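You operate a simulated robot arm through the tools that you are given. There is no shell and no other tool.

Carry out the task below with a simulated robot arm. There is one attempt and no reset: what you move stays moved.

TASK
Swap the yellow helmet's pad for the 17 mm one and press the 16 mm pad into the blue helmet.
Fine: both pads in the crown; the two helmets stay in the cradles; old pad into the white pad box, lid shut again. Leave the other pads and helmets.

It is judged by the outcome, as a careful person would: the job done as asked, and still so three seconds after it is handed in. It fails if anything else is knocked over, pushed out of place, dropped, spilled or broken. Lids that push on must go on centred and level and be pressed home; caps that screw on are set level and turned clockwise until they are tight.

THE ROBOT
A 7-joint arm with a two-finger parallel gripper, fixed in place. Base frame: the origin is at the foot of the arm, x ahead of it, y to its left, z up; the work surface is at about z = 0.806. Lengths are in m, angles in degrees, forces in N, time in s.
With the tool pointing down near the work surface it reaches from about 0.44 to 0.9 m from the base axis. Its first joint turns from -17.0 to 126.0 degrees. Payload 1.57 kg.
The TCP is the grasp point between the finger pads, 0.03 m short of the fingertips. In the tool frame z runs along the fingers and y along their closing line. Largest opening 0.08 m; finger width 0.017, thickness 0.012; the body of the gripper, 0.04 by 0.082 m, starts 0.08 m behind the TCP.
Orientation is that of the tool frame in the base frame, as a unit quaternion [w, x, y, z]. With the fingers straight down and closing along the base's y, the tool's x points along the base's -x, its y along +y and its z along -z.

THE INTERFACE
- The arm moves only by the tool drive_tool. Its argument "moves" is a list that holds one entry, the list of rows, each a list of 6 numbers: the shift along the tool's x, y, z in units of 20 mm (1.0 is 20 mm), then the turn, a rotation vector about the tool's x, y, z in units of 6 degrees (1.0 is 6 degrees). In form: [[[x, y, z, rx, ry, rz], ...]]. A call has 1 to 20 rows; each row shifts and turns the commanded pose from where the row before left it, along the tool's axes as they then stand. "claw" is the opening in per cent of the stroke, from 0 (shut) to 100 (fully open), set as the call begins (left out, the last holds). A call with a number of a shift or a turn outside -1 to 1 is refused whole. A row lasts 0.2 s, in which the tool goes at most 0.05 m and 8.6 degrees; a call with a longer step from one row to the next is refused whole, and so is a gripper value outside its range. Where a pose cannot be reached the arm comes as near as it can. A force on the tool above 60 N (or 10 N above the force at the start of the call, whichever is more), or a blocked arm, ends the call early, and 0.2 s more pass. The fingers move at their own pace (about 0.045 m/s each) and stop on an object; they squeeze with about 35 N. The grip force told is the motor's: it shows also when the fingers shut on nothing. Time passes only in rows, and 0.2 s behind the last, so rows that do not move let the fingers close. The reply holds the time, the measured pose of the TCP, the force on the tool along the base axes, the opening and the grip force, in the units named above and with some noise, with the torque about the TCP (base axes, N m) and any sound that the robot's microphone picked up, and new pictures: "show" is both (left out), scene, wrist or none.
- Cameras (640 x 400 px; columns grow to the right, rows downward): "scene" is fixed at [0.3981, -0.6487, 1.5519]; the picture's right is [0.94, -0.34, 0.00], its down [-0.12, -0.35, -0.93] and it looks along [0.32, 0.87, -0.37] (base axes); focal length 214 px, centre (320, 200). "wrist" rides on the gripper at [0.072, -0.007, -0.122] in the tool frame; the picture's right is [0.09, 1.00, 0.00], its down [-0.84, 0.08, -0.54] and it looks along [-0.54, 0.05, 0.84] (tool axes); focal length 238 px, centre (320, 200). There is no depth. A picture from a camera that has moved, and an enlarged one, comes with that camera's place and axes in the base frame and with its lens.
- raise_lower(by): slides the trunk up (or, below 0, down) by that many m; the arm rides with it, the base frame stays. It gives what a move gives, with no picture.
- enlarge(camera, box): a new picture of the part [left, top, right, bottom] of that camera's present view, enlarged. The clock stands still meanwhile.
- finish_job(): hands the job in; it is judged then, once.

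Nothing tells you positions but the pictures and the camera data. Unless the task says otherwise, let go and move clear before handing in.

The tools are called after "Call:" as name(argument=value, ...) on one line, values as JSON. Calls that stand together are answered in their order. drive_tool: Moves the arm, as the interface text tells. Its arguments: {"type":"object","properties":{"moves":{"type":"array"},"claw":{"type":"number"},"show":{"type":"string","enum":["both","scene","wrist","none"]}},"required":["moves"]} The other tools are called the same way: raise_lower (by) slides the trunk up or down; enlarge (camera, box) takes an enlarged picture of a part of a camera's view; finish_job () hands the job in.

At the start:

```text
t: 0.0
tool_pos: [0.7081, -0.0355, 1.2511]
tcp_rot: [0.0, 0.0, 1.0, 0.0]
force: [-0.3, 0.5, 0.3]
ft_torque: [0.0, 0.02, 0.02]
width: 0.0801
grasp_force: 0.0
trunk travel left (down, up): [-0.7, 0.09]
```

scene: 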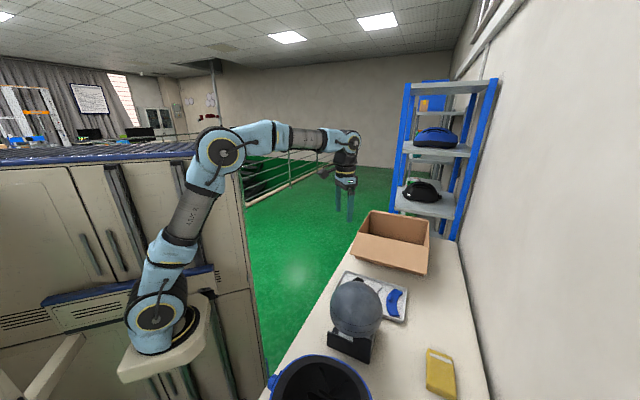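
wrist: 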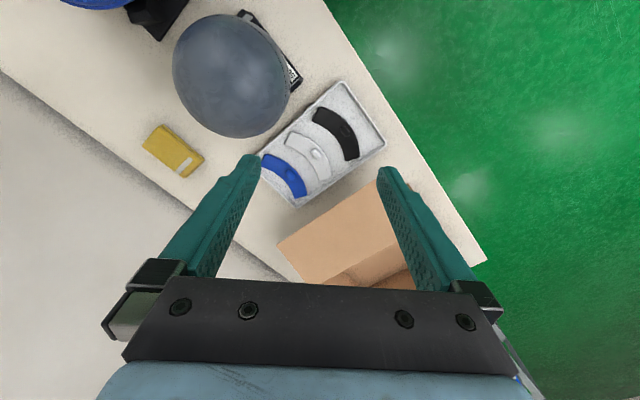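

I see a counter with a grey helmet on a dark cradle, a tray with three pads (black, white, blue), a cardboard box and a blue helmet at the picture's bottom. I'll look closer before moving anything.

Call:
enlarge(camera="scene", box=[240, 200, 500, 400])

Call:
enlarge(camera="wrist", box=[0, 0, 420, 260])

Call:
enlarge(camera="scene", box=[380, 60, 520, 240])

Call:
enlarge(camera="scene", box=[0, 60, 240, 200])

```text
2.00 times, centred on (370, 300) of scene
camera zoom: at [0.3981, -0.6487, 1.5519], right [0.94, -0.34, 0.0], down [-0.12, -0.35, -0.93], along [0.32, 0.87, -0.37], focal length 429 px, centre (220, 0)
```

zoom: 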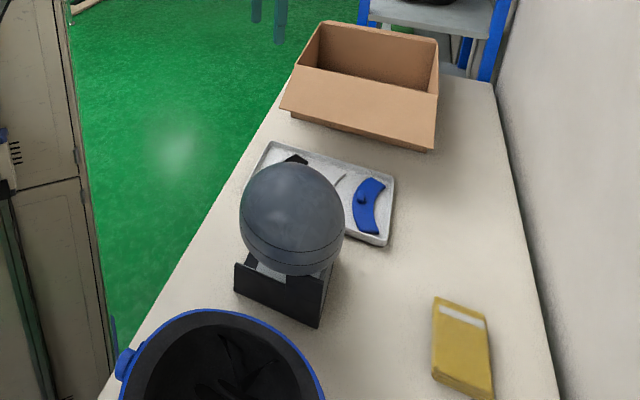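

```text
1.52 times, centred on (210, 130) of wrist
camera zoom: at [0.6368, -0.0431, 1.3726], right [-0.09, 1.0, 0.0], down [0.84, 0.08, 0.54], along [0.54, 0.05, -0.84], focal length 363 px, centre (488, 307)
```

zoom: 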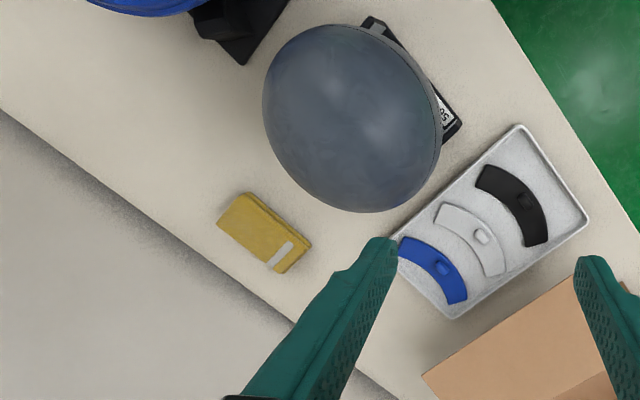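

```text
2.22 times, centred on (450, 150) of scene
camera zoom: at [0.3981, -0.6487, 1.5519], right [0.94, -0.34, 0.0], down [-0.12, -0.35, -0.93], along [0.32, 0.87, -0.37], focal length 477 px, centre (31, 311)
```

zoom: 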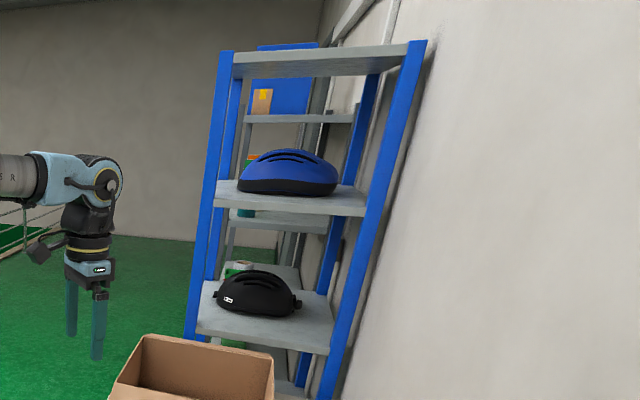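

```text
2.67 times, centred on (120, 130) of scene
camera zoom: at [0.3981, -0.6487, 1.5519], right [0.94, -0.34, 0.0], down [-0.12, -0.35, -0.93], along [0.32, 0.87, -0.37], focal length 572 px, centre (853, 387)
```

zoom: 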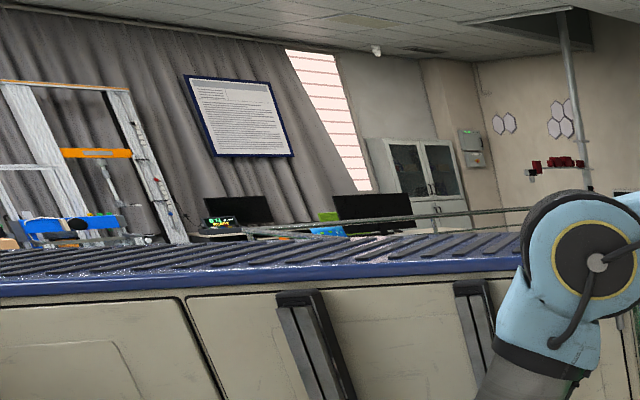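

The blue helmet lies upside down at the low end of the counter, a grey one stands near the tray of pads. I haven't found the yellow helmet or the white pad box yet, so I turn the wrist camera to look toward -y.

Call:
drive_tool(moves=[[[0, 0, -0.5, 0, 0, 1], [0, 0, -0.5, 0, 0, 1], [0, 0, -0.5, 0, 0, 1], [0, 0, -0.5, 0, 0, 1], [0, 0, -0.5, 0, 0, 1], [0, 0, 0, 0, 0, 1], [0, 0, 0, 0, 0, 1], [0, 0, 0, 0, 0, 1], [0, 0, 0, 0, 0, 1], [0, 0, 0, 0, 0, 1]]], show="both")

```text
t: 2.2
tool_pos: [0.7097, -0.0363, 1.3009]
tcp_rot: [-0.001, 0.501, 0.866, 0.0]
force: [-0.1, -0.5, 0.1]
ft_torque: [-0.01, 0.0, 0.01]
width: 0.0802
grasp_force: 0.0
trunk travel left (down, up): [-0.7, 0.09]
camera wrist: at [0.6676, 0.0227, 1.4225], right [0.82, 0.58, 0.0], down [0.48, -0.69, 0.54], along [0.31, -0.44, -0.84], focal length 238 px, centre (320, 200)
```

scene: 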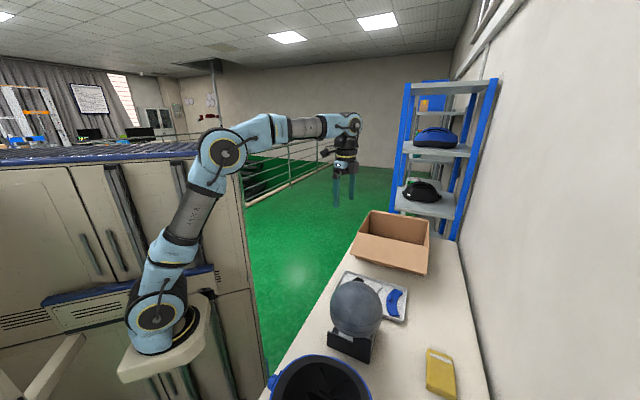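
wrist: 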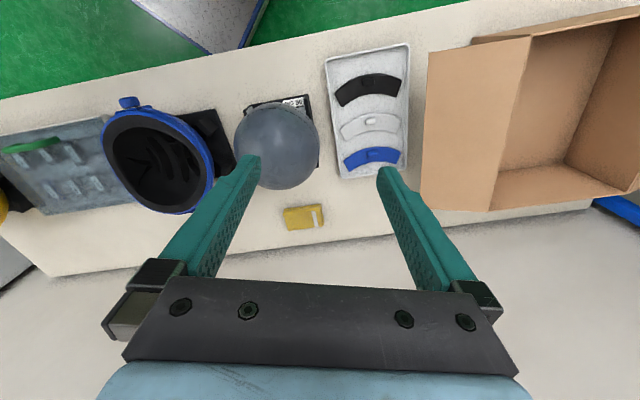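

The bench runs from the cardboard box, past the tray and grey helmet, to the blue helmet, a grey rack with a green item, and something yellow at the far left. I zoom in on these.

Call:
enlarge(camera="wrist", box=[0, 60, 260, 260])

Call:
enlarge(camera="wrist", box=[220, 30, 440, 230])

Call:
drive_tool(moves=[[[0, 0, 0, 0, 0, 1], [0, 0, 0, 0, 0, 1], [0, 0, 0, 0, 0, 1], [0, 0, 0, 0, 0, 1], [0, 0, 0, 0, 0, 1]]], show="wrist")

```text
2.00 times, centred on (130, 160) of wrist
camera zoom: at [0.6676, 0.0227, 1.4225], right [0.82, 0.58, 0.0], down [0.48, -0.69, 0.54], along [0.31, -0.44, -0.84], focal length 477 px, centre (700, 280)
```

zoom: 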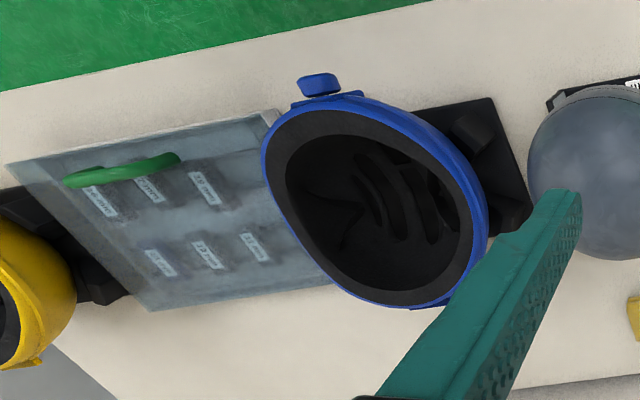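

```text
2.00 times, centred on (330, 130) of wrist
camera zoom: at [0.6676, 0.0227, 1.4225], right [0.82, 0.58, 0.0], down [0.48, -0.69, 0.54], along [0.31, -0.44, -0.84], focal length 477 px, centre (300, 340)
```

zoom: 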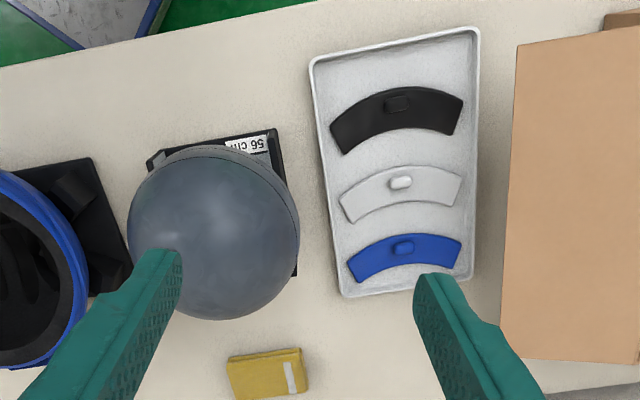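

```text
t: 3.4
tool_pos: [0.7079, -0.0356, 1.2998]
tcp_rot: [-0.001, 0.708, 0.706, 0.001]
force: [-0.2, 0.0, -0.2]
ft_torque: [-0.04, -0.01, -0.02]
width: 0.0801
grasp_force: 0.0
trunk travel left (down, up): [-0.7, 0.09]
camera wrist: at [0.7025, 0.0353, 1.4226], right [1.0, 0.09, 0.0], down [0.08, -0.84, 0.54], along [0.05, -0.54, -0.84], focal length 238 px, centre (320, 200)
```

wrist: 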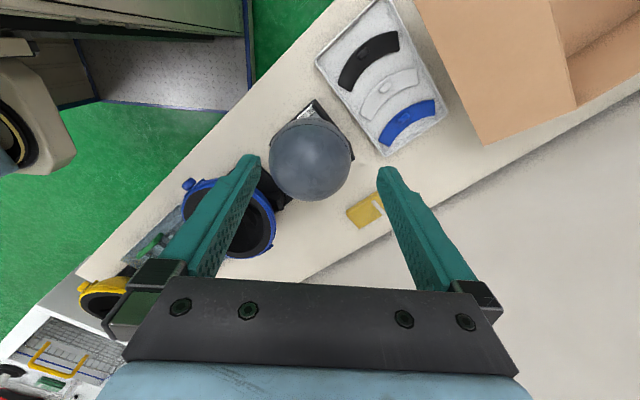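

The yellow helmet is at the far low end, beyond a lidded clear-topped box with a green handle and labelled compartments. I move above that area for a closer look.

Call:
drive_tool(moves=[[[-0.7, -0.9, 0, 0, 0, 0], [-0.7, -0.9, 0, 0, 0, 0], [-0.7, -0.9, 0, 0, 0, 0], [-0.7, -0.9, 0, 0, 0, 0], [-0.7, -0.9, 0, 0, 0, 0], [-0.7, -0.9, 0, 0, 0, 0], [-0.7, -0.9, 0, 0, 0, 0], [-0.7, -0.9, 0, 0, 0, 0], [-0.7, -0.9, 0, 0, 0, 0], [-0.7, -0.9, 0, 0, 0, 0]]], show="both")

```text
t: 5.6
tool_pos: [0.5287, -0.1741, 1.3011]
tcp_rot: [0.0, 0.708, 0.706, 0.0]
force: [0.0, 0.1, 0.4]
ft_torque: [0.01, 0.0, -0.02]
width: 0.0797
grasp_force: 0.1
trunk travel left (down, up): [-0.7, 0.09]
camera wrist: at [0.5219, -0.1033, 1.4229], right [1.0, 0.09, 0.0], down [0.08, -0.84, 0.54], along [0.05, -0.54, -0.84], focal length 238 px, centre (320, 200)
```

scene: 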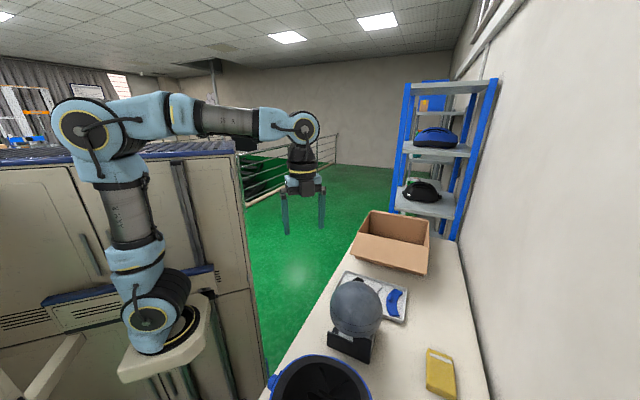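
wrist: 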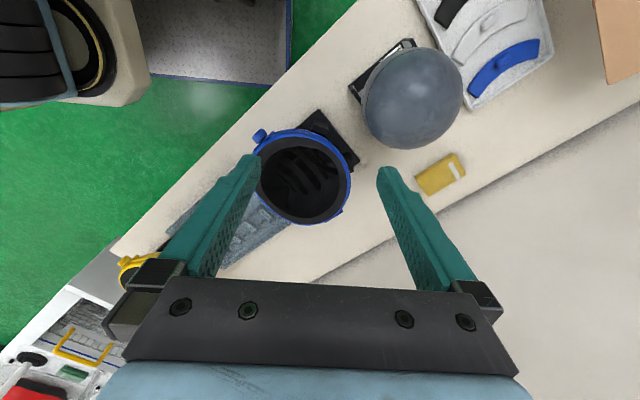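

Continuing along the bench toward the yellow helmet at the same height to view the labelled box.

Call:
drive_tool(moves=[[[-0.8, -0.8, 0, 0, 0, 0], [-0.8, -0.8, 0, 0, 0, 0], [-0.8, -0.8, 0, 0, 0, 0], [-0.8, -0.8, 0, 0, 0, 0], [-0.8, -0.8, 0, 0, 0, 0], [-0.8, -0.8, 0, 0, 0, 0], [-0.8, -0.8, 0, 0, 0, 0], [-0.8, -0.8, 0, 0, 0, 0], [-0.8, -0.8, 0, 0, 0, 0], [-0.8, -0.8, 0, 0, 0, 0]]], show="both")

```text
t: 7.8
tool_pos: [0.3666, -0.335, 1.3018]
tcp_rot: [0.0, 0.707, 0.708, 0.0]
force: [1.1, 0.1, 0.1]
ft_torque: [-0.04, -0.01, 0.0]
width: 0.0799
grasp_force: 0.0
trunk travel left (down, up): [-0.7, 0.09]
camera wrist: at [0.3604, -0.2646, 1.4239], right [1.0, 0.09, 0.0], down [0.08, -0.84, 0.54], along [0.05, -0.54, -0.84], focal length 238 px, centre (320, 200)
```

scene: 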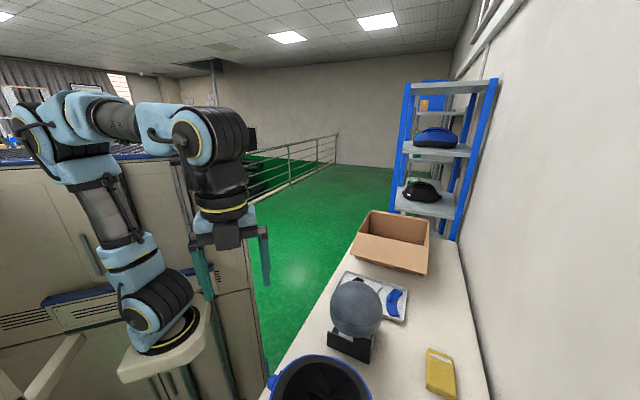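
wrist: 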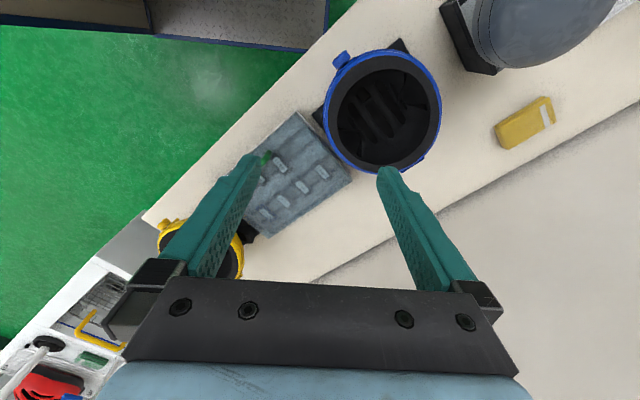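

Reach holds up well here. I zoom in on the labelled box and the blue helmet's inside.

Call:
enlarge(camera="wrist", box=[220, 100, 360, 240])

Call:
enlarge(camera="wrist", box=[300, 30, 460, 190])

Call:
enlarge(camera="wrist", box=[0, 200, 250, 400])

```text
2.86 times, centred on (290, 170) of wrist
camera zoom: at [0.3604, -0.2646, 1.4239], right [1.0, 0.09, 0.0], down [0.08, -0.84, 0.54], along [0.05, -0.54, -0.84], focal length 681 px, centre (406, 286)
```

zoom: 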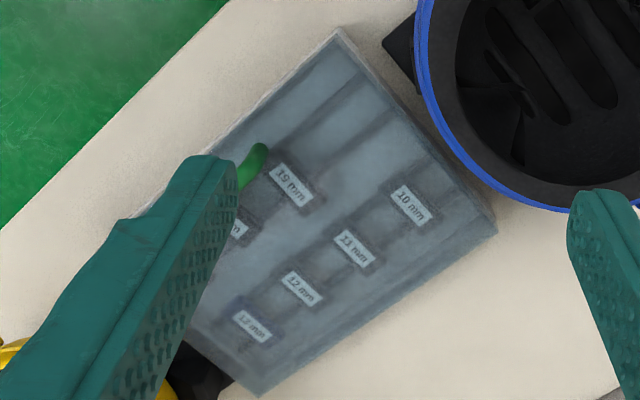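

```text
2.50 times, centred on (380, 110) of wrist
camera zoom: at [0.3604, -0.2646, 1.4239], right [1.0, 0.09, 0.0], down [0.08, -0.84, 0.54], along [0.05, -0.54, -0.84], focal length 596 px, centre (170, 425)
```

zoom: 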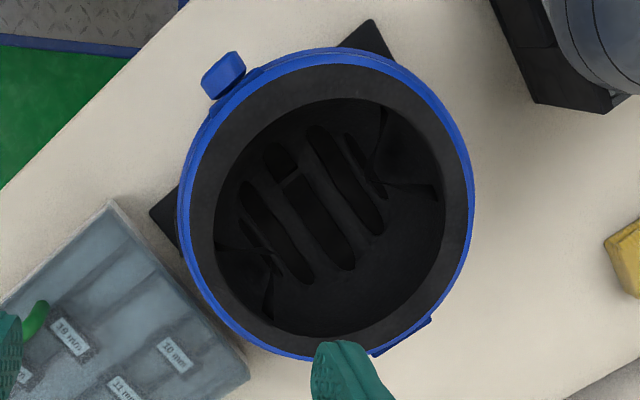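

```text
2.00 times, centred on (125, 300) of wrist
camera zoom: at [0.3604, -0.2646, 1.4239], right [1.0, 0.09, 0.0], down [0.08, -0.84, 0.54], along [0.05, -0.54, -0.84], focal length 477 px, centre (710, 0)
```

zoom: 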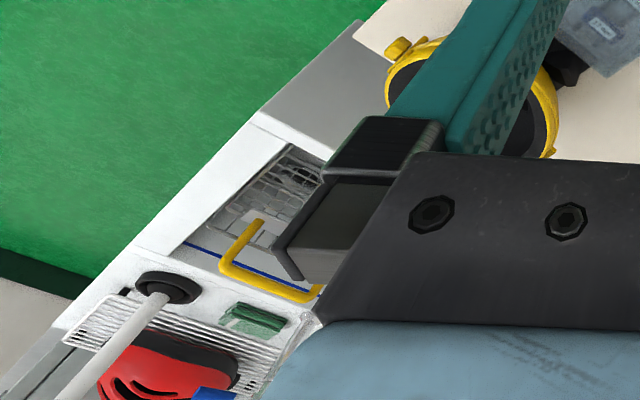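

The box with the clear lid holds pads labelled 10, 11, 12, 19 mm and so on, with a green tab on the lid. I move over it with the picture lined up to the bench to read everything.

Call:
drive_tool(moves=[[[-1, 0, 0.3, 0, 0, 0], [-1, 0, 0.3, 0, 0, 0], [-1, 0, 0.3, 0, 0, 0], [-1, 0, 0.3, 0, 0, 0], [-1, 0, 0.3, 0, 0, 0], [-1, 0, 0.3, 0, 0, 0], [-1, 0, 0.3, 0, 0, 0], [-1, 0, 0.3, 0, 0, 0], [-1, 0, 0.3, 0, 0, 0], [-1, 0, 0.3, 0, 0, 0], [-1, 0, 0, 0, 0, 0], [-1, 0, 0, 0, 0, 0], [-1, 0, 0, 0, 0, 0], [0, 0, 0, 0, 0, -1], [0, 0, 0, 0, 0, -1], [0, 0, 0, 0, 0, -1], [0, 0, 0, 0, 0, -1], [0, 0, 0, 0, 0, -1], [0, 0, 0, 0, 0, -1], [0, 0, 0, 0, 0, -1]]], show="both")

```text
t: 12.0
tool_pos: [0.3689, -0.5957, 1.2422]
tcp_rot: [0.0, 0.406, 0.914, -0.001]
force: [0.4, 0.2, -1.1]
ft_torque: [0.02, 0.04, 0.0]
width: 0.0801
grasp_force: 0.1
trunk travel left (down, up): [-0.7, 0.09]
camera wrist: at [0.3158, -0.5477, 1.3627], right [0.68, 0.74, 0.0], down [0.62, -0.57, 0.54], along [0.4, -0.37, -0.84], focal length 238 px, centre (320, 200)
```

scene: 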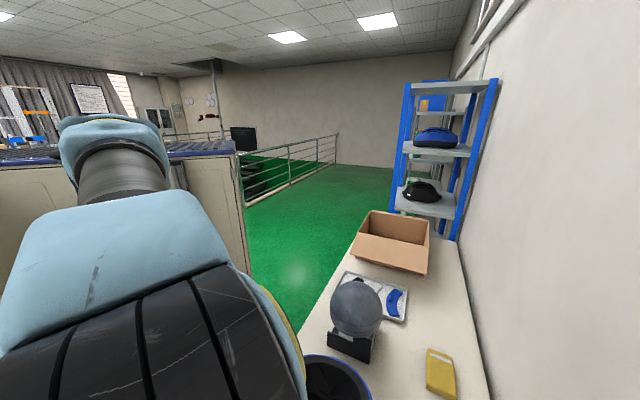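
wrist: 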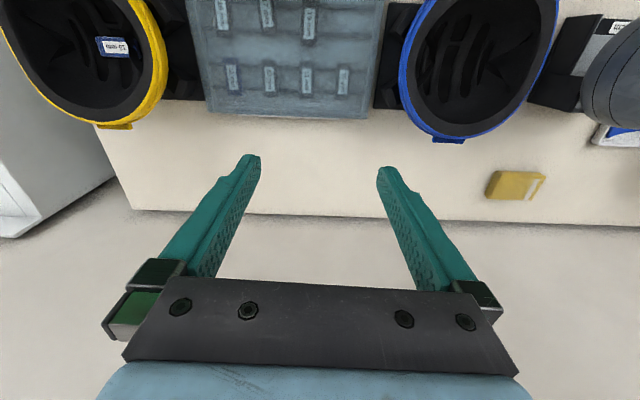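

Now the view is lined up with the bench: yellow helmet left (with a labelled pad), pad box in the middle, blue helmet right. I zoom in on each.

Call:
enlarge(camera="wrist", box=[0, 0, 200, 140])

Call:
enlarge(camera="wrist", box=[180, 0, 390, 130])

Call:
enlarge(camera="wrist", box=[370, 0, 580, 150])

```text
2.86 times, centred on (100, 70) of wrist
camera zoom: at [0.3158, -0.5477, 1.3627], right [0.68, 0.74, 0.0], down [0.62, -0.57, 0.54], along [0.4, -0.37, -0.84], focal length 681 px, centre (949, 571)
```

zoom: 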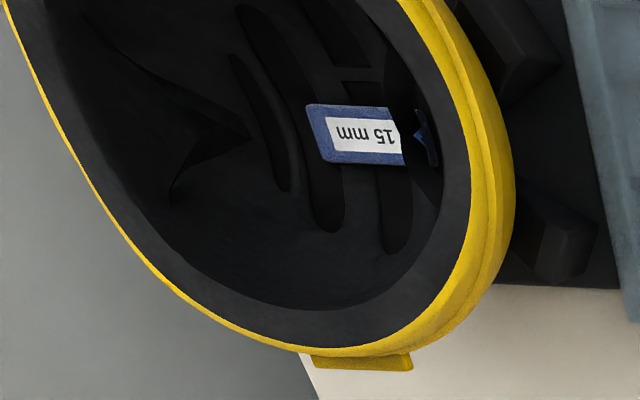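

```text
3.05 times, centred on (285, 65) of wrist
camera zoom: at [0.3158, -0.5477, 1.3627], right [0.68, 0.74, 0.0], down [0.62, -0.57, 0.54], along [0.4, -0.37, -0.84], focal length 726 px, centre (427, 611)
```

zoom: 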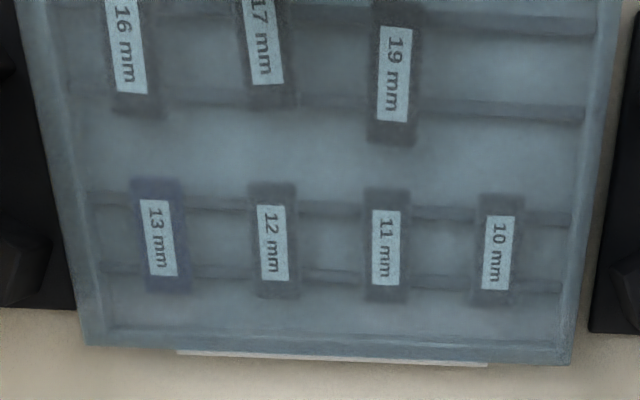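

```text
2.67 times, centred on (475, 75) of wrist
camera zoom: at [0.3158, -0.5477, 1.3627], right [0.68, 0.74, 0.0], down [0.62, -0.57, 0.54], along [0.4, -0.37, -0.84], focal length 636 px, centre (-93, 533)
```

zoom: 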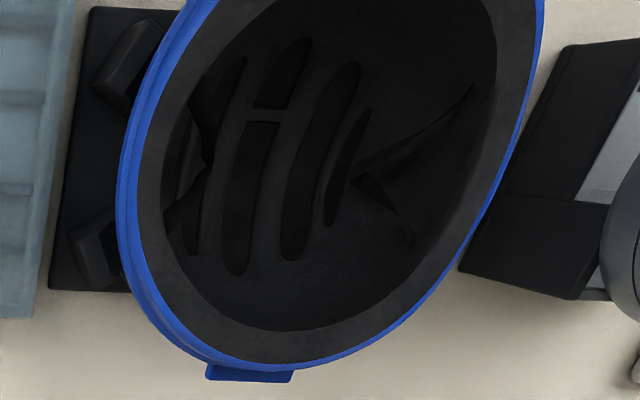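

The box holds 16, 17, 19 mm (far row) and 13, 12, 11, 10 mm (near row); the yellow helmet carries the 15 mm pad. I back off toward the robot to see the whole box and lid.

Call:
drive_tool(moves=[[[1, 0, 0, 0, 0, 0], [1, 0, 0, 0, 0, 0], [1, 0, 0, 0, 0, 0], [1, 0, 0, 0, 0, 0]]], show="wrist")

Call:
enlarge(camera="wrist", box=[170, 0, 410, 160])

Call:
enlarge(camera="wrist", box=[380, 0, 600, 180])

Call:
enlarge(camera="wrist", box=[0, 0, 220, 180])

```text
t: 13.0
tool_pos: [0.3144, -0.5371, 1.2408]
tcp_rot: [0.0, 0.407, 0.913, 0.0]
force: [0.9, 0.2, -0.7]
ft_torque: [0.01, -0.02, 0.0]
width: 0.0803
grasp_force: 0.0
trunk travel left (down, up): [-0.7, 0.09]
camera wrist: at [0.2615, -0.4887, 1.3626], right [0.68, 0.73, 0.0], down [0.62, -0.57, 0.54], along [0.4, -0.37, -0.84], focal length 238 px, centre (320, 200)
```

wrist: 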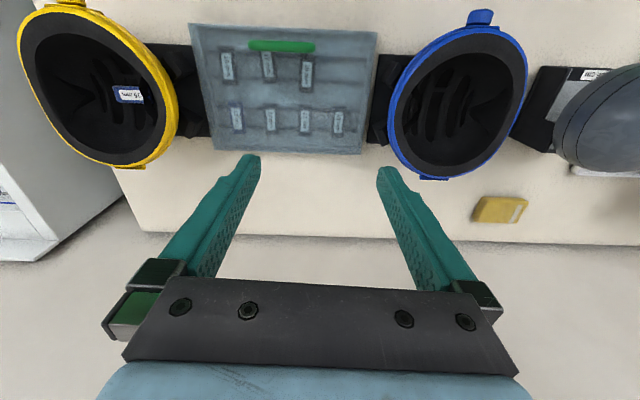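

```text
2.50 times, centred on (290, 80) of wrist
camera zoom: at [0.2615, -0.4887, 1.3626], right [0.68, 0.73, 0.0], down [0.62, -0.57, 0.54], along [0.4, -0.37, -0.84], focal length 596 px, centre (395, 500)
```

zoom: 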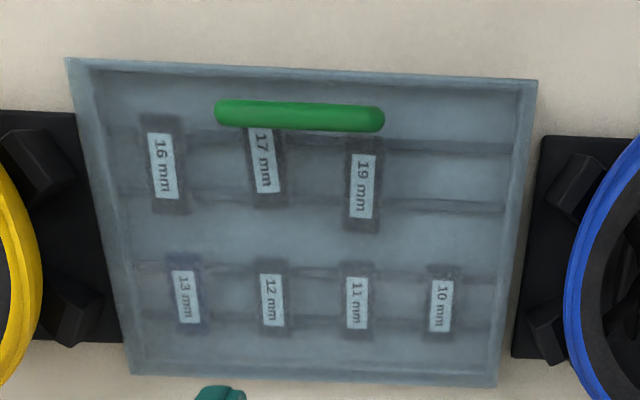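

```text
2.22 times, centred on (490, 90) of wrist
camera zoom: at [0.2615, -0.4887, 1.3626], right [0.68, 0.73, 0.0], down [0.62, -0.57, 0.54], along [0.4, -0.37, -0.84], focal length 530 px, centre (-58, 444)
```

zoom: 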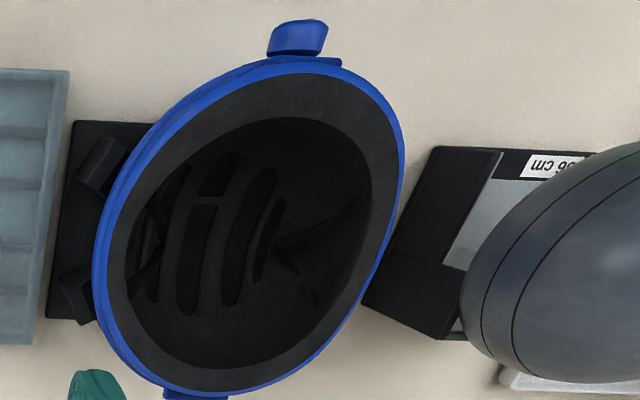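

```text
2.22 times, centred on (110, 90) of wrist
camera zoom: at [0.2615, -0.4887, 1.3626], right [0.68, 0.73, 0.0], down [0.62, -0.57, 0.54], along [0.4, -0.37, -0.84], focal length 530 px, centre (787, 444)
```

zoom: 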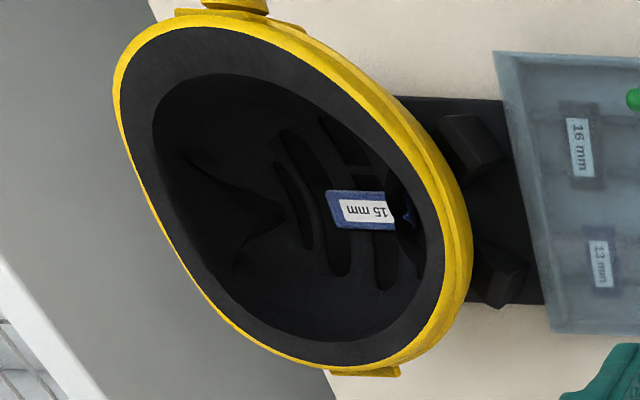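

Lid is a large translucent panel with a green bar along the robot side and a pale strip on the wall side. I take a low-angle look from the robot side to see how the lid is attached.

Call:
drive_tool(moves=[[[1, 0, 0.8, 0, 0, 0], [1, 0, 0.8, 0, 0, 0], [1, 0, 0.8, 0, 0, 0], [1, 0, 0.8, 0, 0, 0], [1, 0, 0.8, 0, 0, 0], [0, 0, 0, 0, -1, 0], [0, 0, 0, 0, -1, 0], [0, 0, 0, 0, -1, 0], [0, 0, 0, 0, -1, 0], [0, 0, 0, 0, -1, 0]]], show="both")

Call:
enlarge(camera="wrist", box=[160, 0, 420, 160])

```text
t: 15.2
tool_pos: [0.2472, -0.4616, 1.1612]
tcp_rot: [0.237, 0.394, 0.882, -0.106]
force: [-0.3, 0.1, -0.1]
ft_torque: [0.02, 0.04, 0.01]
width: 0.08
grasp_force: 0.1
trunk travel left (down, up): [-0.7, 0.09]
camera wrist: at [0.1606, -0.3755, 1.2301], right [0.69, 0.72, -0.05], down [0.36, -0.28, 0.89], along [0.63, -0.63, -0.46], focal length 238 px, centre (320, 200)
```

scene: 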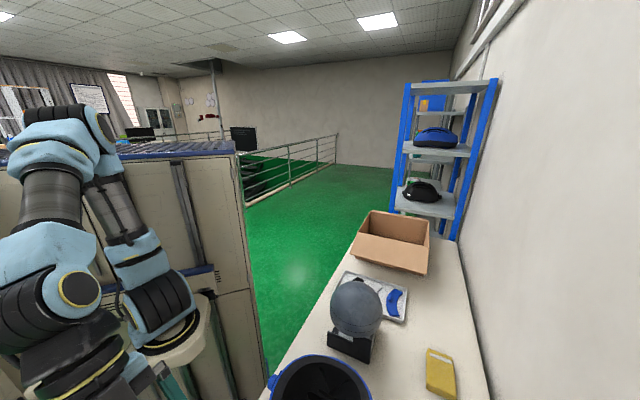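
wrist: 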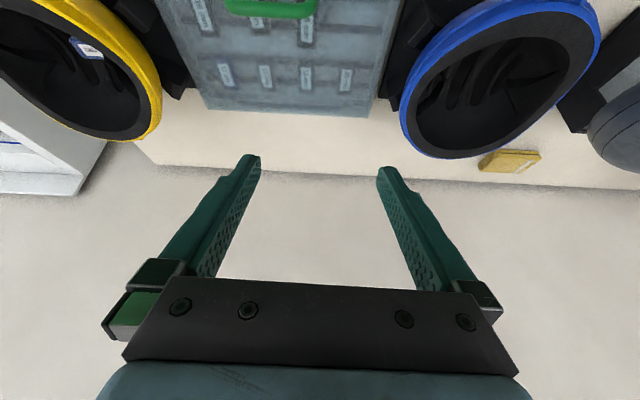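

```text
2.46 times, centred on (290, 80) of wrist
camera zoom: at [0.1606, -0.3755, 1.2301], right [0.69, 0.72, -0.05], down [0.36, -0.28, 0.89], along [0.63, -0.63, -0.46], focal length 587 px, centre (394, 495)
```

zoom: 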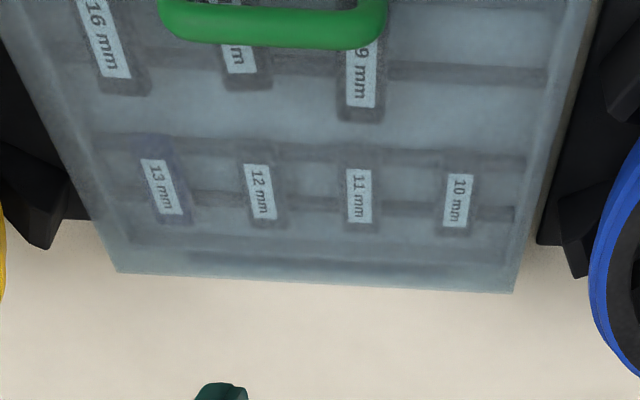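

The lid is about 0.33 × 0.23 m at z≈0.857, on a bench turned 45°; the green bar handle sits near the robot-side edge, about 35 mm above the lid. I now look along the bench from the blue-helmet side to see the hinge.

Call:
drive_tool(moves=[[[0, 0, 0, 0, 1, 0], [0, 0, 0, 0, 1, 0], [0, 0, 0, 0, 1, 0], [0, 0, 0, 0, 1, 0], [0, 0, 0, 0, 1, 0], [0, 0, 0, 0, 0, 1], [0, 0, 0, 0, 0, 1], [0, 0, 0, 0, 0, 1], [0, 0, 0, 0, 0, 1], [0, 0, 0, 0, 0, 1], [0, 0, 0, 0, 0, 1], [0, 0, 0, 0, 0, 1], [0, 0, 0, 0, 0, 1], [0, 0, 0, 0, 0, 1], [0, 0, 0, 0, 0, 1], [0, 0, 0, 0, 0, 1], [0, 0, 0, 0, 0, 1], [0, 0, 0, 0, 0, 1], [0, 0, 0, 0, 0, 1], [0, 0, 0, 0, 0, 0.5]]], show="wrist")

```text
t: 19.4
tool_pos: [0.2479, -0.4619, 1.161]
tcp_rot: [0.0, 0.924, 0.382, 0.0]
force: [0.4, 0.5, 0.0]
ft_torque: [-0.03, 0.0, 0.01]
width: 0.0802
grasp_force: 0.1
trunk travel left (down, up): [-0.7, 0.09]
camera wrist: at [0.2943, -0.4071, 1.2828], right [0.77, -0.64, 0.0], down [-0.54, -0.65, 0.54], along [-0.35, -0.42, -0.84], focal length 238 px, centre (320, 200)
```

wrist: 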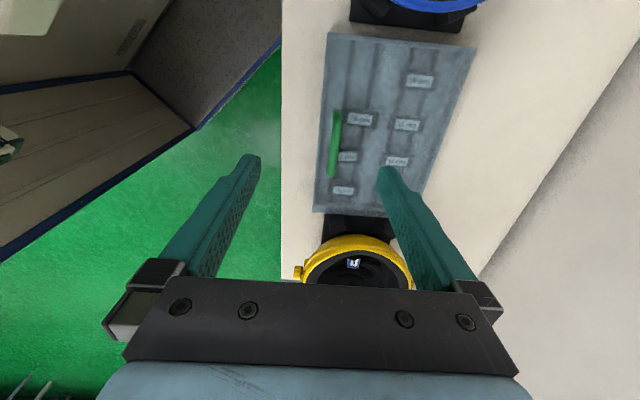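

The orientation is now squared with the bench. I move up the bench to over the blue-helmet end and tilt to see the lid edge and the hinge side.

Call:
drive_tool(moves=[[[1, 0.8, 0, 0, 0, 0], [1, 0.8, 0, 0, 0, 0], [1, 0.8, 0, 0, 0, 0], [1, 0.8, 0, 0, 0, 0], [1, 0.8, 0, 0, 0, 0], [1, 0.8, 0, 0, 0, 0], [0, 0, 0, 0, -1, 0], [0, 0, 0, 0, -1, 0], [0, 0, 0, 0, -1, 0], [0, 0, 0, 0, -1, 0]]], show="wrist")

Call:
enlarge(camera="wrist", box=[240, 0, 440, 180])

```text
t: 21.6
tool_pos: [0.4007, -0.4452, 1.1611]
tcp_rot: [0.08, 0.903, 0.375, -0.192]
force: [0.1, -0.1, -0.5]
ft_torque: [0.02, 0.0, 0.02]
width: 0.0799
grasp_force: 0.1
trunk travel left (down, up): [-0.7, 0.09]
camera wrist: at [0.4774, -0.3592, 1.2425], right [0.76, -0.64, -0.04], down [-0.33, -0.44, 0.84], along [-0.56, -0.63, -0.55], focal length 238 px, centre (320, 200)
```

wrist: 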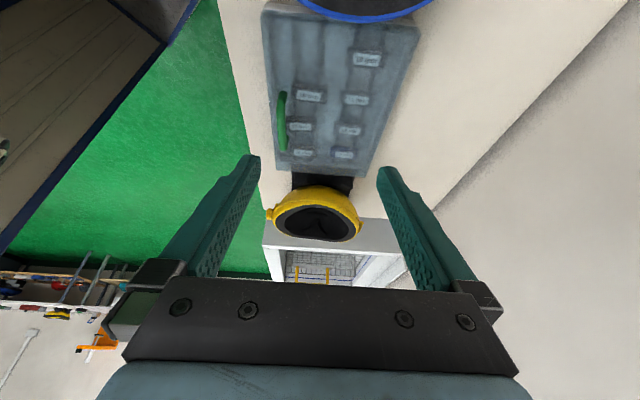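

```text
2.22 times, centred on (340, 90) of wrist
camera zoom: at [0.4774, -0.3592, 1.2425], right [0.76, -0.64, -0.04], down [-0.33, -0.44, 0.84], along [-0.56, -0.63, -0.55], focal length 530 px, centre (276, 444)
```

zoom: 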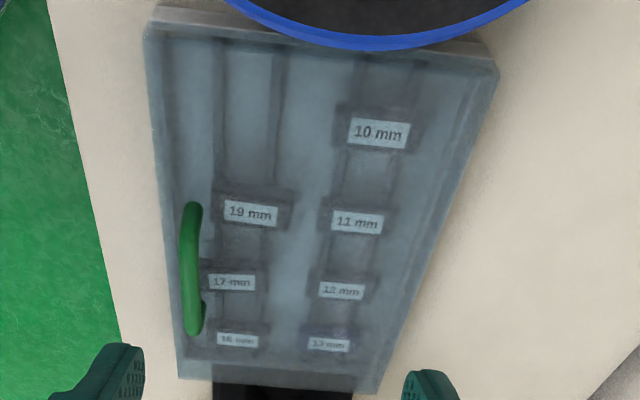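

Labels are clear: far-right slot in the robot-side row is empty. I want to see the wall-side edge of the lid to confirm the hinge, so I swing the camera to that side.

Call:
drive_tool(moves=[[[0, 0, 0, 0, 1, 0], [0, 0, 0, 0, 1, 0], [0, 0, 0, 0, 1, 0], [0, 0, 0, 0, 1, 0], [-1, 0.5, 0, 0, 0, 1], [-1, 0.5, 0, 0, 0, 1], [-1, 0.5, 0, 0, 0, 1], [-1, 0.5, 0, 0, 0, 1], [-1, 0.5, 0, 0, 0, 1], [-1, 0.5, 0, 0, 0, 1], [-1, 0.5, 0, 0, 0, 1], [0, 0, 0, 0, 0, 1], [0, 0, 0, 0, 0, 1], [0, 0, 0, 0, 0, 1], [0, 0, 0, 0, 0, 1], [0, 0, 0, 0, 0, 1], [0, 0, 0, 0, 0, 1], [0, 0, 0, 0, 0, 1], [0, 0, 0, 0, 0, 1]]], show="both")

```text
t: 25.6
tool_pos: [0.3094, -0.568, 1.1602]
tcp_rot: [-0.001, 0.923, -0.385, 0.0]
force: [0.4, 0.3, 0.8]
ft_torque: [0.0, 0.0, 0.0]
width: 0.08
grasp_force: 0.1
trunk travel left (down, up): [-0.7, 0.09]
camera wrist: at [0.3649, -0.6151, 1.2824], right [-0.64, -0.77, 0.0], down [-0.65, 0.54, 0.54], along [-0.42, 0.35, -0.84], focal length 238 px, centre (320, 200)
```

scene: 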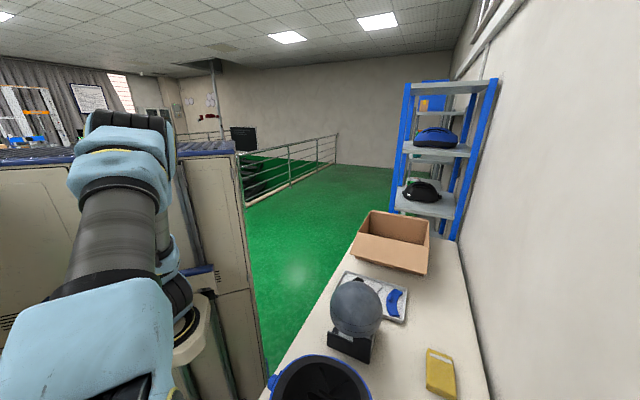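
wrist: 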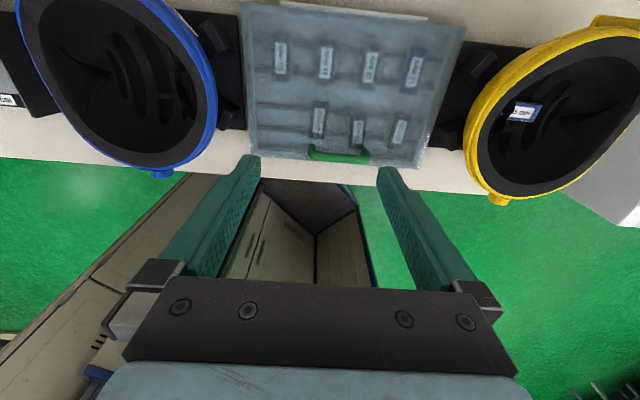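

The reach is fine from this side too, with the yellow pad label readable. I move a bit toward the wall and zoom in on the hinge edge and the helmets.

Call:
drive_tool(moves=[[[1, 0, 0.5, 0, 0, 0], [1, 0, 0.5, 0, 0, 0], [1, 0, 0.5, 0, 0, 0], [1, 0, 0.5, 0, 0, 0], [1, 0, 0.5, 0, 0, 0]]], show="wrist")

Call:
enlarge(camera="wrist", box=[220, 0, 490, 170])

Call:
enlarge(camera="wrist", box=[440, 0, 640, 200])

Call:
enlarge(camera="wrist", box=[0, 0, 230, 180])

```text
t: 26.8
tool_pos: [0.3796, -0.6396, 1.1116]
tcp_rot: [0.0, 0.923, -0.385, 0.001]
force: [0.5, 0.4, 0.2]
ft_torque: [-0.05, 0.02, 0.02]
width: 0.0799
grasp_force: 0.1
trunk travel left (down, up): [-0.7, 0.09]
camera wrist: at [0.4349, -0.6858, 1.2337], right [-0.64, -0.77, 0.0], down [-0.65, 0.54, 0.54], along [-0.42, 0.35, -0.84], focal length 238 px, centre (320, 200)
```

wrist: 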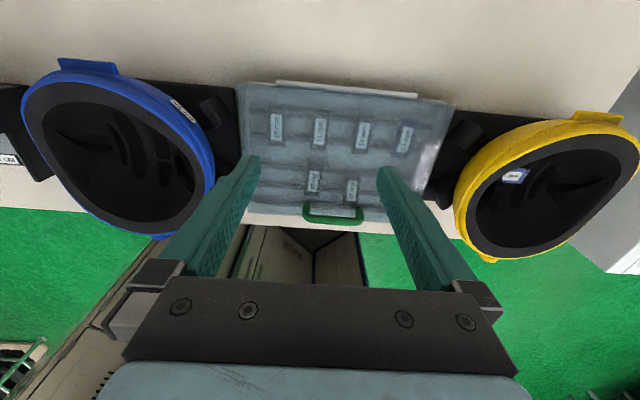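

```text
2.35 times, centred on (355, 85) of wrist
camera zoom: at [0.4349, -0.6858, 1.2337], right [-0.64, -0.77, 0.0], down [-0.65, 0.54, 0.54], along [-0.42, 0.35, -0.84], focal length 561 px, centre (238, 471)
```

zoom: 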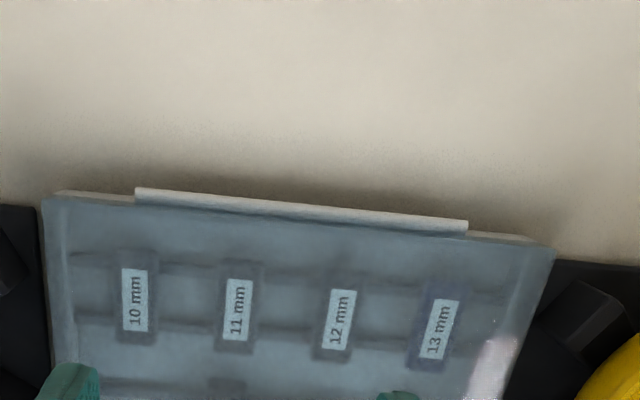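

```text
2.00 times, centred on (540, 100) of wrist
camera zoom: at [0.4349, -0.6858, 1.2337], right [-0.64, -0.77, 0.0], down [-0.65, 0.54, 0.54], along [-0.42, 0.35, -0.84], focal length 477 px, centre (-120, 400)
```

zoom: 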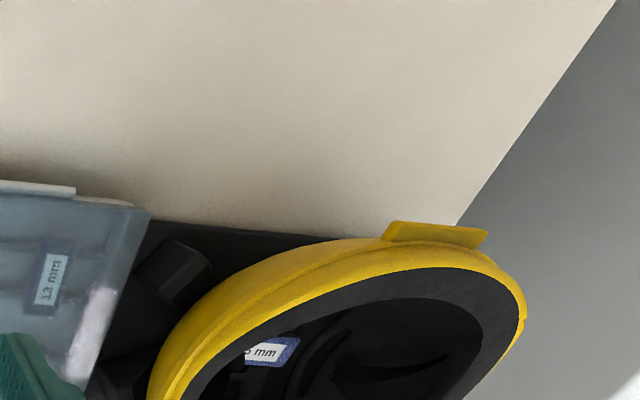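

```text
2.22 times, centred on (115, 90) of wrist
camera zoom: at [0.4349, -0.6858, 1.2337], right [-0.64, -0.77, 0.0], down [-0.65, 0.54, 0.54], along [-0.42, 0.35, -0.84], focal length 530 px, centre (776, 444)
```

zoom: 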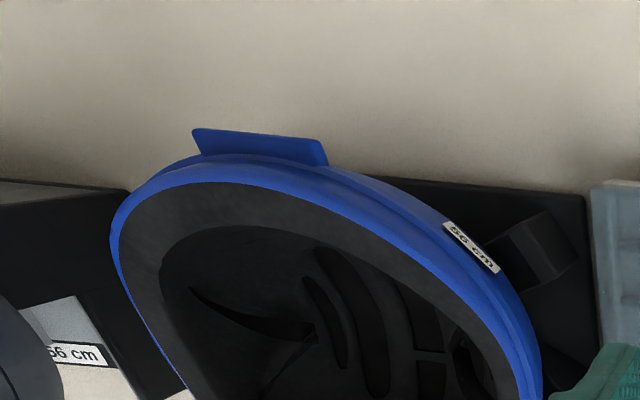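

Hinge strip confirmed on the wall side, so the lid lifts by the green handle from the robot side. Next I look straight down into the yellow helmet.

Call:
drive_tool(moves=[[[-0.56, 0.98, -0.15, 0, 0, 0], [-0.56, 0.98, -0.15, 0, 0, 0], [-0.56, 0.98, -0.15, 0, 0, 0], [-0.56, 0.98, -0.15, 0, 0, 0], [-0.56, 0.98, -0.15, 0, 0, 0], [-0.56, 0.98, -0.15, 0, 0, 0], [-0.56, 0.98, -0.15, 0, 0, 0], [-0.56, 0.98, -0.15, 0, 0, 0], [-0.56, 0.98, -0.15, 0, 0, 0], [-0.56, 0.98, -0.15, 0, 0, 0], [-0.56, 0.98, -0.15, 0, 0, 0], [-0.56, 0.98, -0.15, 0, 0, 0], [-0.56, 0.98, -0.15, 0, 0, 0], [-0.56, 0.98, -0.15, 0, 0, 0], [-0.56, 0.98, -0.15, 0, 0, 0], [-0.56, 0.98, -0.15, 0, 0, 0]]], show="wrist")

Call:
enlarge(camera="wrist", box=[220, 0, 420, 160])

```text
t: 30.2
tool_pos: [0.0312, -0.7352, 1.1589]
tcp_rot: [0.0, 0.924, -0.383, 0.0]
force: [0.3, 0.2, -0.4]
ft_torque: [-0.02, 0.01, 0.02]
width: 0.0801
grasp_force: 0.0
trunk travel left (down, up): [-0.7, 0.09]
camera wrist: at [0.0874, -0.7809, 1.2812], right [-0.64, -0.77, 0.0], down [-0.65, 0.54, 0.54], along [-0.42, 0.35, -0.84], focal length 238 px, centre (320, 200)
```

wrist: 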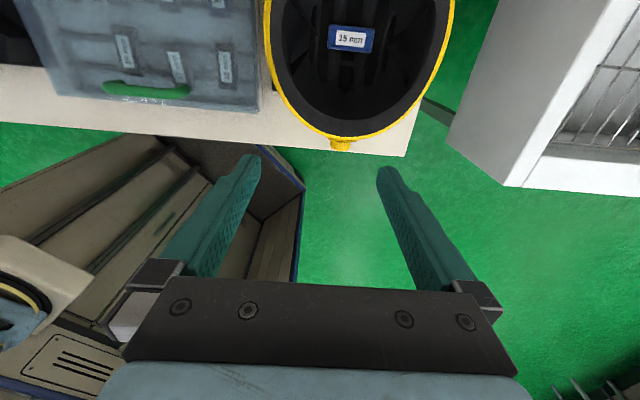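

```text
2.50 times, centred on (320, 80) of wrist
camera zoom: at [0.0874, -0.7809, 1.2812], right [-0.64, -0.77, 0.0], down [-0.65, 0.54, 0.54], along [-0.42, 0.35, -0.84], focal length 596 px, centre (320, 500)
```

zoom: 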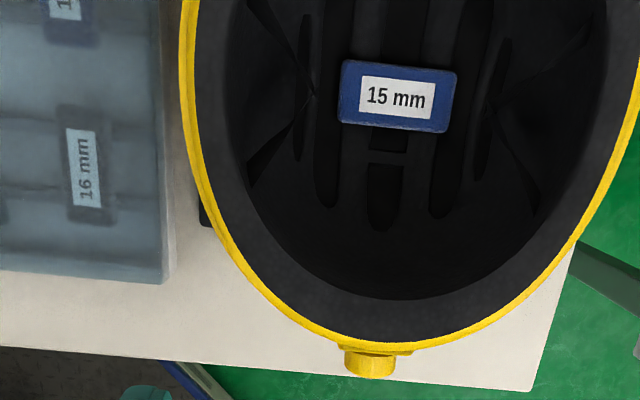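

The 15 mm pad lies flat in the crown at roughly p=-0.535, q=0.627 (bench axes), top at z≈0.853, about 70 × 42 mm with its long side along the bench. Now I go look straight down into the blue helmet.

Call:
drive_tool(moves=[[[0, -1, 0, 0, 0, 0], [0, -1, 0, 0, 0, 0], [0, -1, 0, 0, 0, 0], [0, -1, 0, 0, 0, 0], [0, -1, 0, 0, 0, 0], [0, -1, 0, 0, 0, 0], [0, -1, 0, 0, 0, 0], [0, -1, 0, 0, 0, 0], [0, -1, 0, 0, 0, 0], [0, -1, 0, 0, 0, 0], [0, -1, 0, 0, 0, 0], [0, -1, 0, 0, 0, 0], [0, -1, 0, 0, 0, 0], [0, -1, 0, 0, 0, 0], [0, -1, 0, 0, 0, 0], [0, -1, 0, 0, 0, 0], [0, -1, 0, 0, 0, 0], [0, -1, 0, 0, 0, 0], [0, -1, 0, 0, 0, 0], [0, -1, 0, 0, 0, 0]]], show="none")

Call:
drive_tool(moves=[[[0, -1, 0, 0, 0, 0], [0, -1, 0, 0, 0, 0], [0, -1, 0, 0, 0, 0], [0, -1, 0, 0, 0, 0], [0, -1, 0, 0, 0, 0], [0, -1, 0, 0, 0, 0], [0, -1, 0, 0, 0, 0], [0, -1, 0, 0, 0, 0]]], show="wrist")

Call:
enlarge(camera="wrist", box=[220, 0, 420, 160])

```text
t: 34.4
tool_pos: [0.3129, -0.4499, 1.1595]
tcp_rot: [0.0, 0.924, -0.383, 0.0]
force: [-0.8, -0.3, 0.0]
ft_torque: [-0.03, 0.0, 0.0]
width: 0.08
grasp_force: 0.1
trunk travel left (down, up): [-0.7, 0.09]
```

```text
t: 36.2
tool_pos: [0.4289, -0.3383, 1.1594]
tcp_rot: [0.001, 0.924, -0.383, 0.0]
force: [0.3, 0.0, 0.8]
ft_torque: [0.0, 0.01, -0.01]
width: 0.08
grasp_force: 0.1
trunk travel left (down, up): [-0.7, 0.09]
camera wrist: at [0.4833, -0.3862, 1.2807], right [-0.64, -0.77, 0.0], down [-0.65, 0.54, 0.54], along [-0.42, 0.35, -0.84], focal length 238 px, centre (320, 200)
```

wrist: 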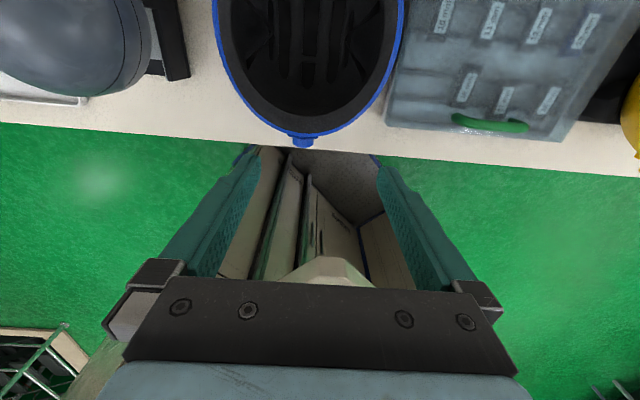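

```text
2.50 times, centred on (320, 80) of wrist
camera zoom: at [0.4833, -0.3862, 1.2807], right [-0.64, -0.77, 0.0], down [-0.65, 0.54, 0.54], along [-0.42, 0.35, -0.84], focal length 596 px, centre (320, 500)
```

zoom: 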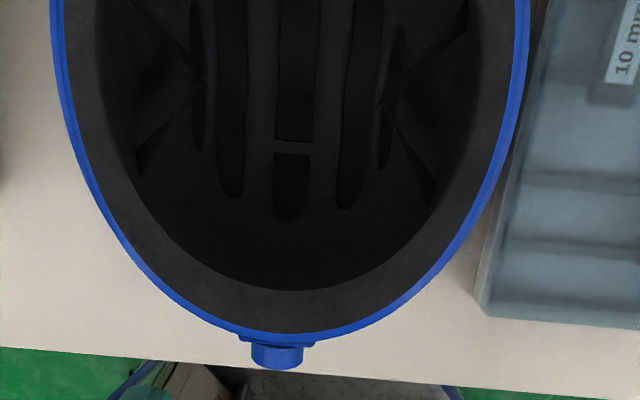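

The blue helmet has the same vents and cross-bridge with an empty crown. I shift the camera toward the wall to view the whole cavity.

Call:
drive_tool(moves=[[[1, 0, 0, 0, 0, 0], [1, 0, 0, 0, 0, 0], [1, 0, 0, 0, 0, 0], [0.5, 0, 0, 0, 0, 0]]], show="wrist")

Call:
enlarge(camera="wrist", box=[210, 0, 410, 180])

Call:
enlarge(camera="wrist", box=[250, 20, 370, 120])

```text
t: 37.2
tool_pos: [0.4413, -0.3583, 1.1753]
tcp_rot: [0.001, 0.924, -0.382, 0.001]
force: [-0.2, 0.0, 0.4]
ft_torque: [-0.01, 0.0, 0.01]
width: 0.08
grasp_force: 0.0
out of reach, approached as far as the arm can: row 2, 3, 4
trunk travel left (down, up): [-0.7, 0.09]
camera wrist: at [0.4966, -0.4055, 1.2968], right [-0.64, -0.77, 0.0], down [-0.65, 0.54, 0.54], along [-0.41, 0.35, -0.84], focal length 238 px, centre (320, 200)
```

wrist: 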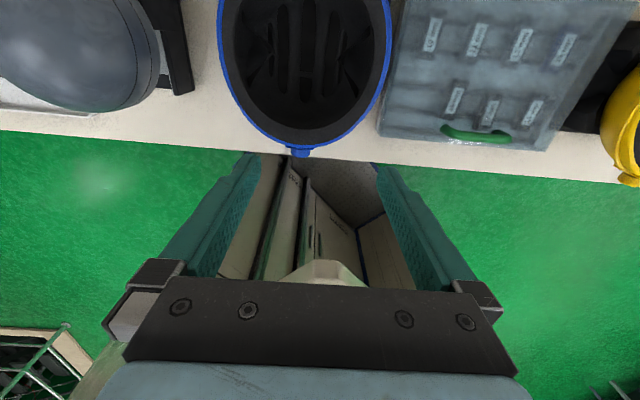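

```text
2.22 times, centred on (310, 90) of wrist
camera zoom: at [0.4966, -0.4055, 1.2968], right [-0.64, -0.77, 0.0], down [-0.65, 0.54, 0.54], along [-0.41, 0.35, -0.84], focal length 530 px, centre (342, 444)
```

zoom: 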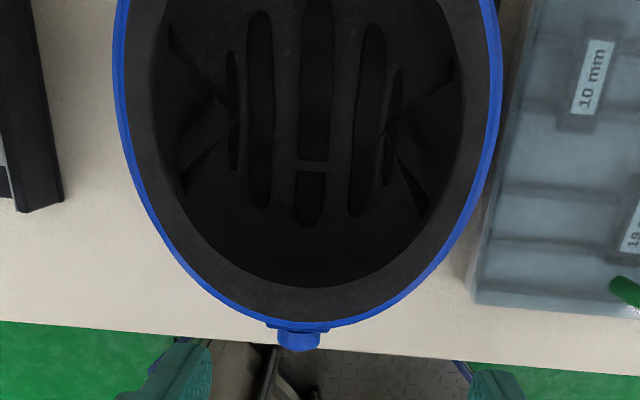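

```text
4.00 times, centred on (310, 70) of wrist
camera zoom: at [0.4966, -0.4055, 1.2968], right [-0.64, -0.77, 0.0], down [-0.65, 0.54, 0.54], along [-0.41, 0.35, -0.84], focal length 953 px, centre (360, 720)
```

zoom: 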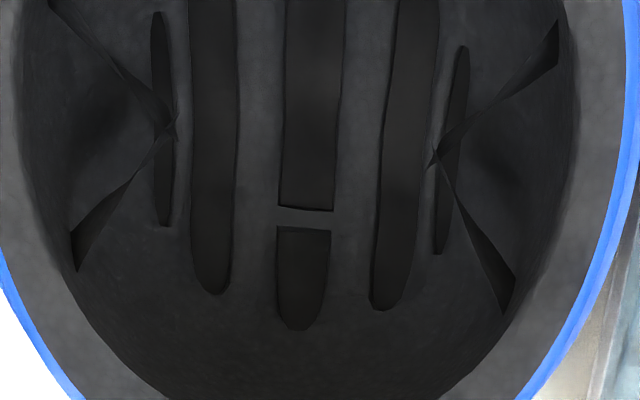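

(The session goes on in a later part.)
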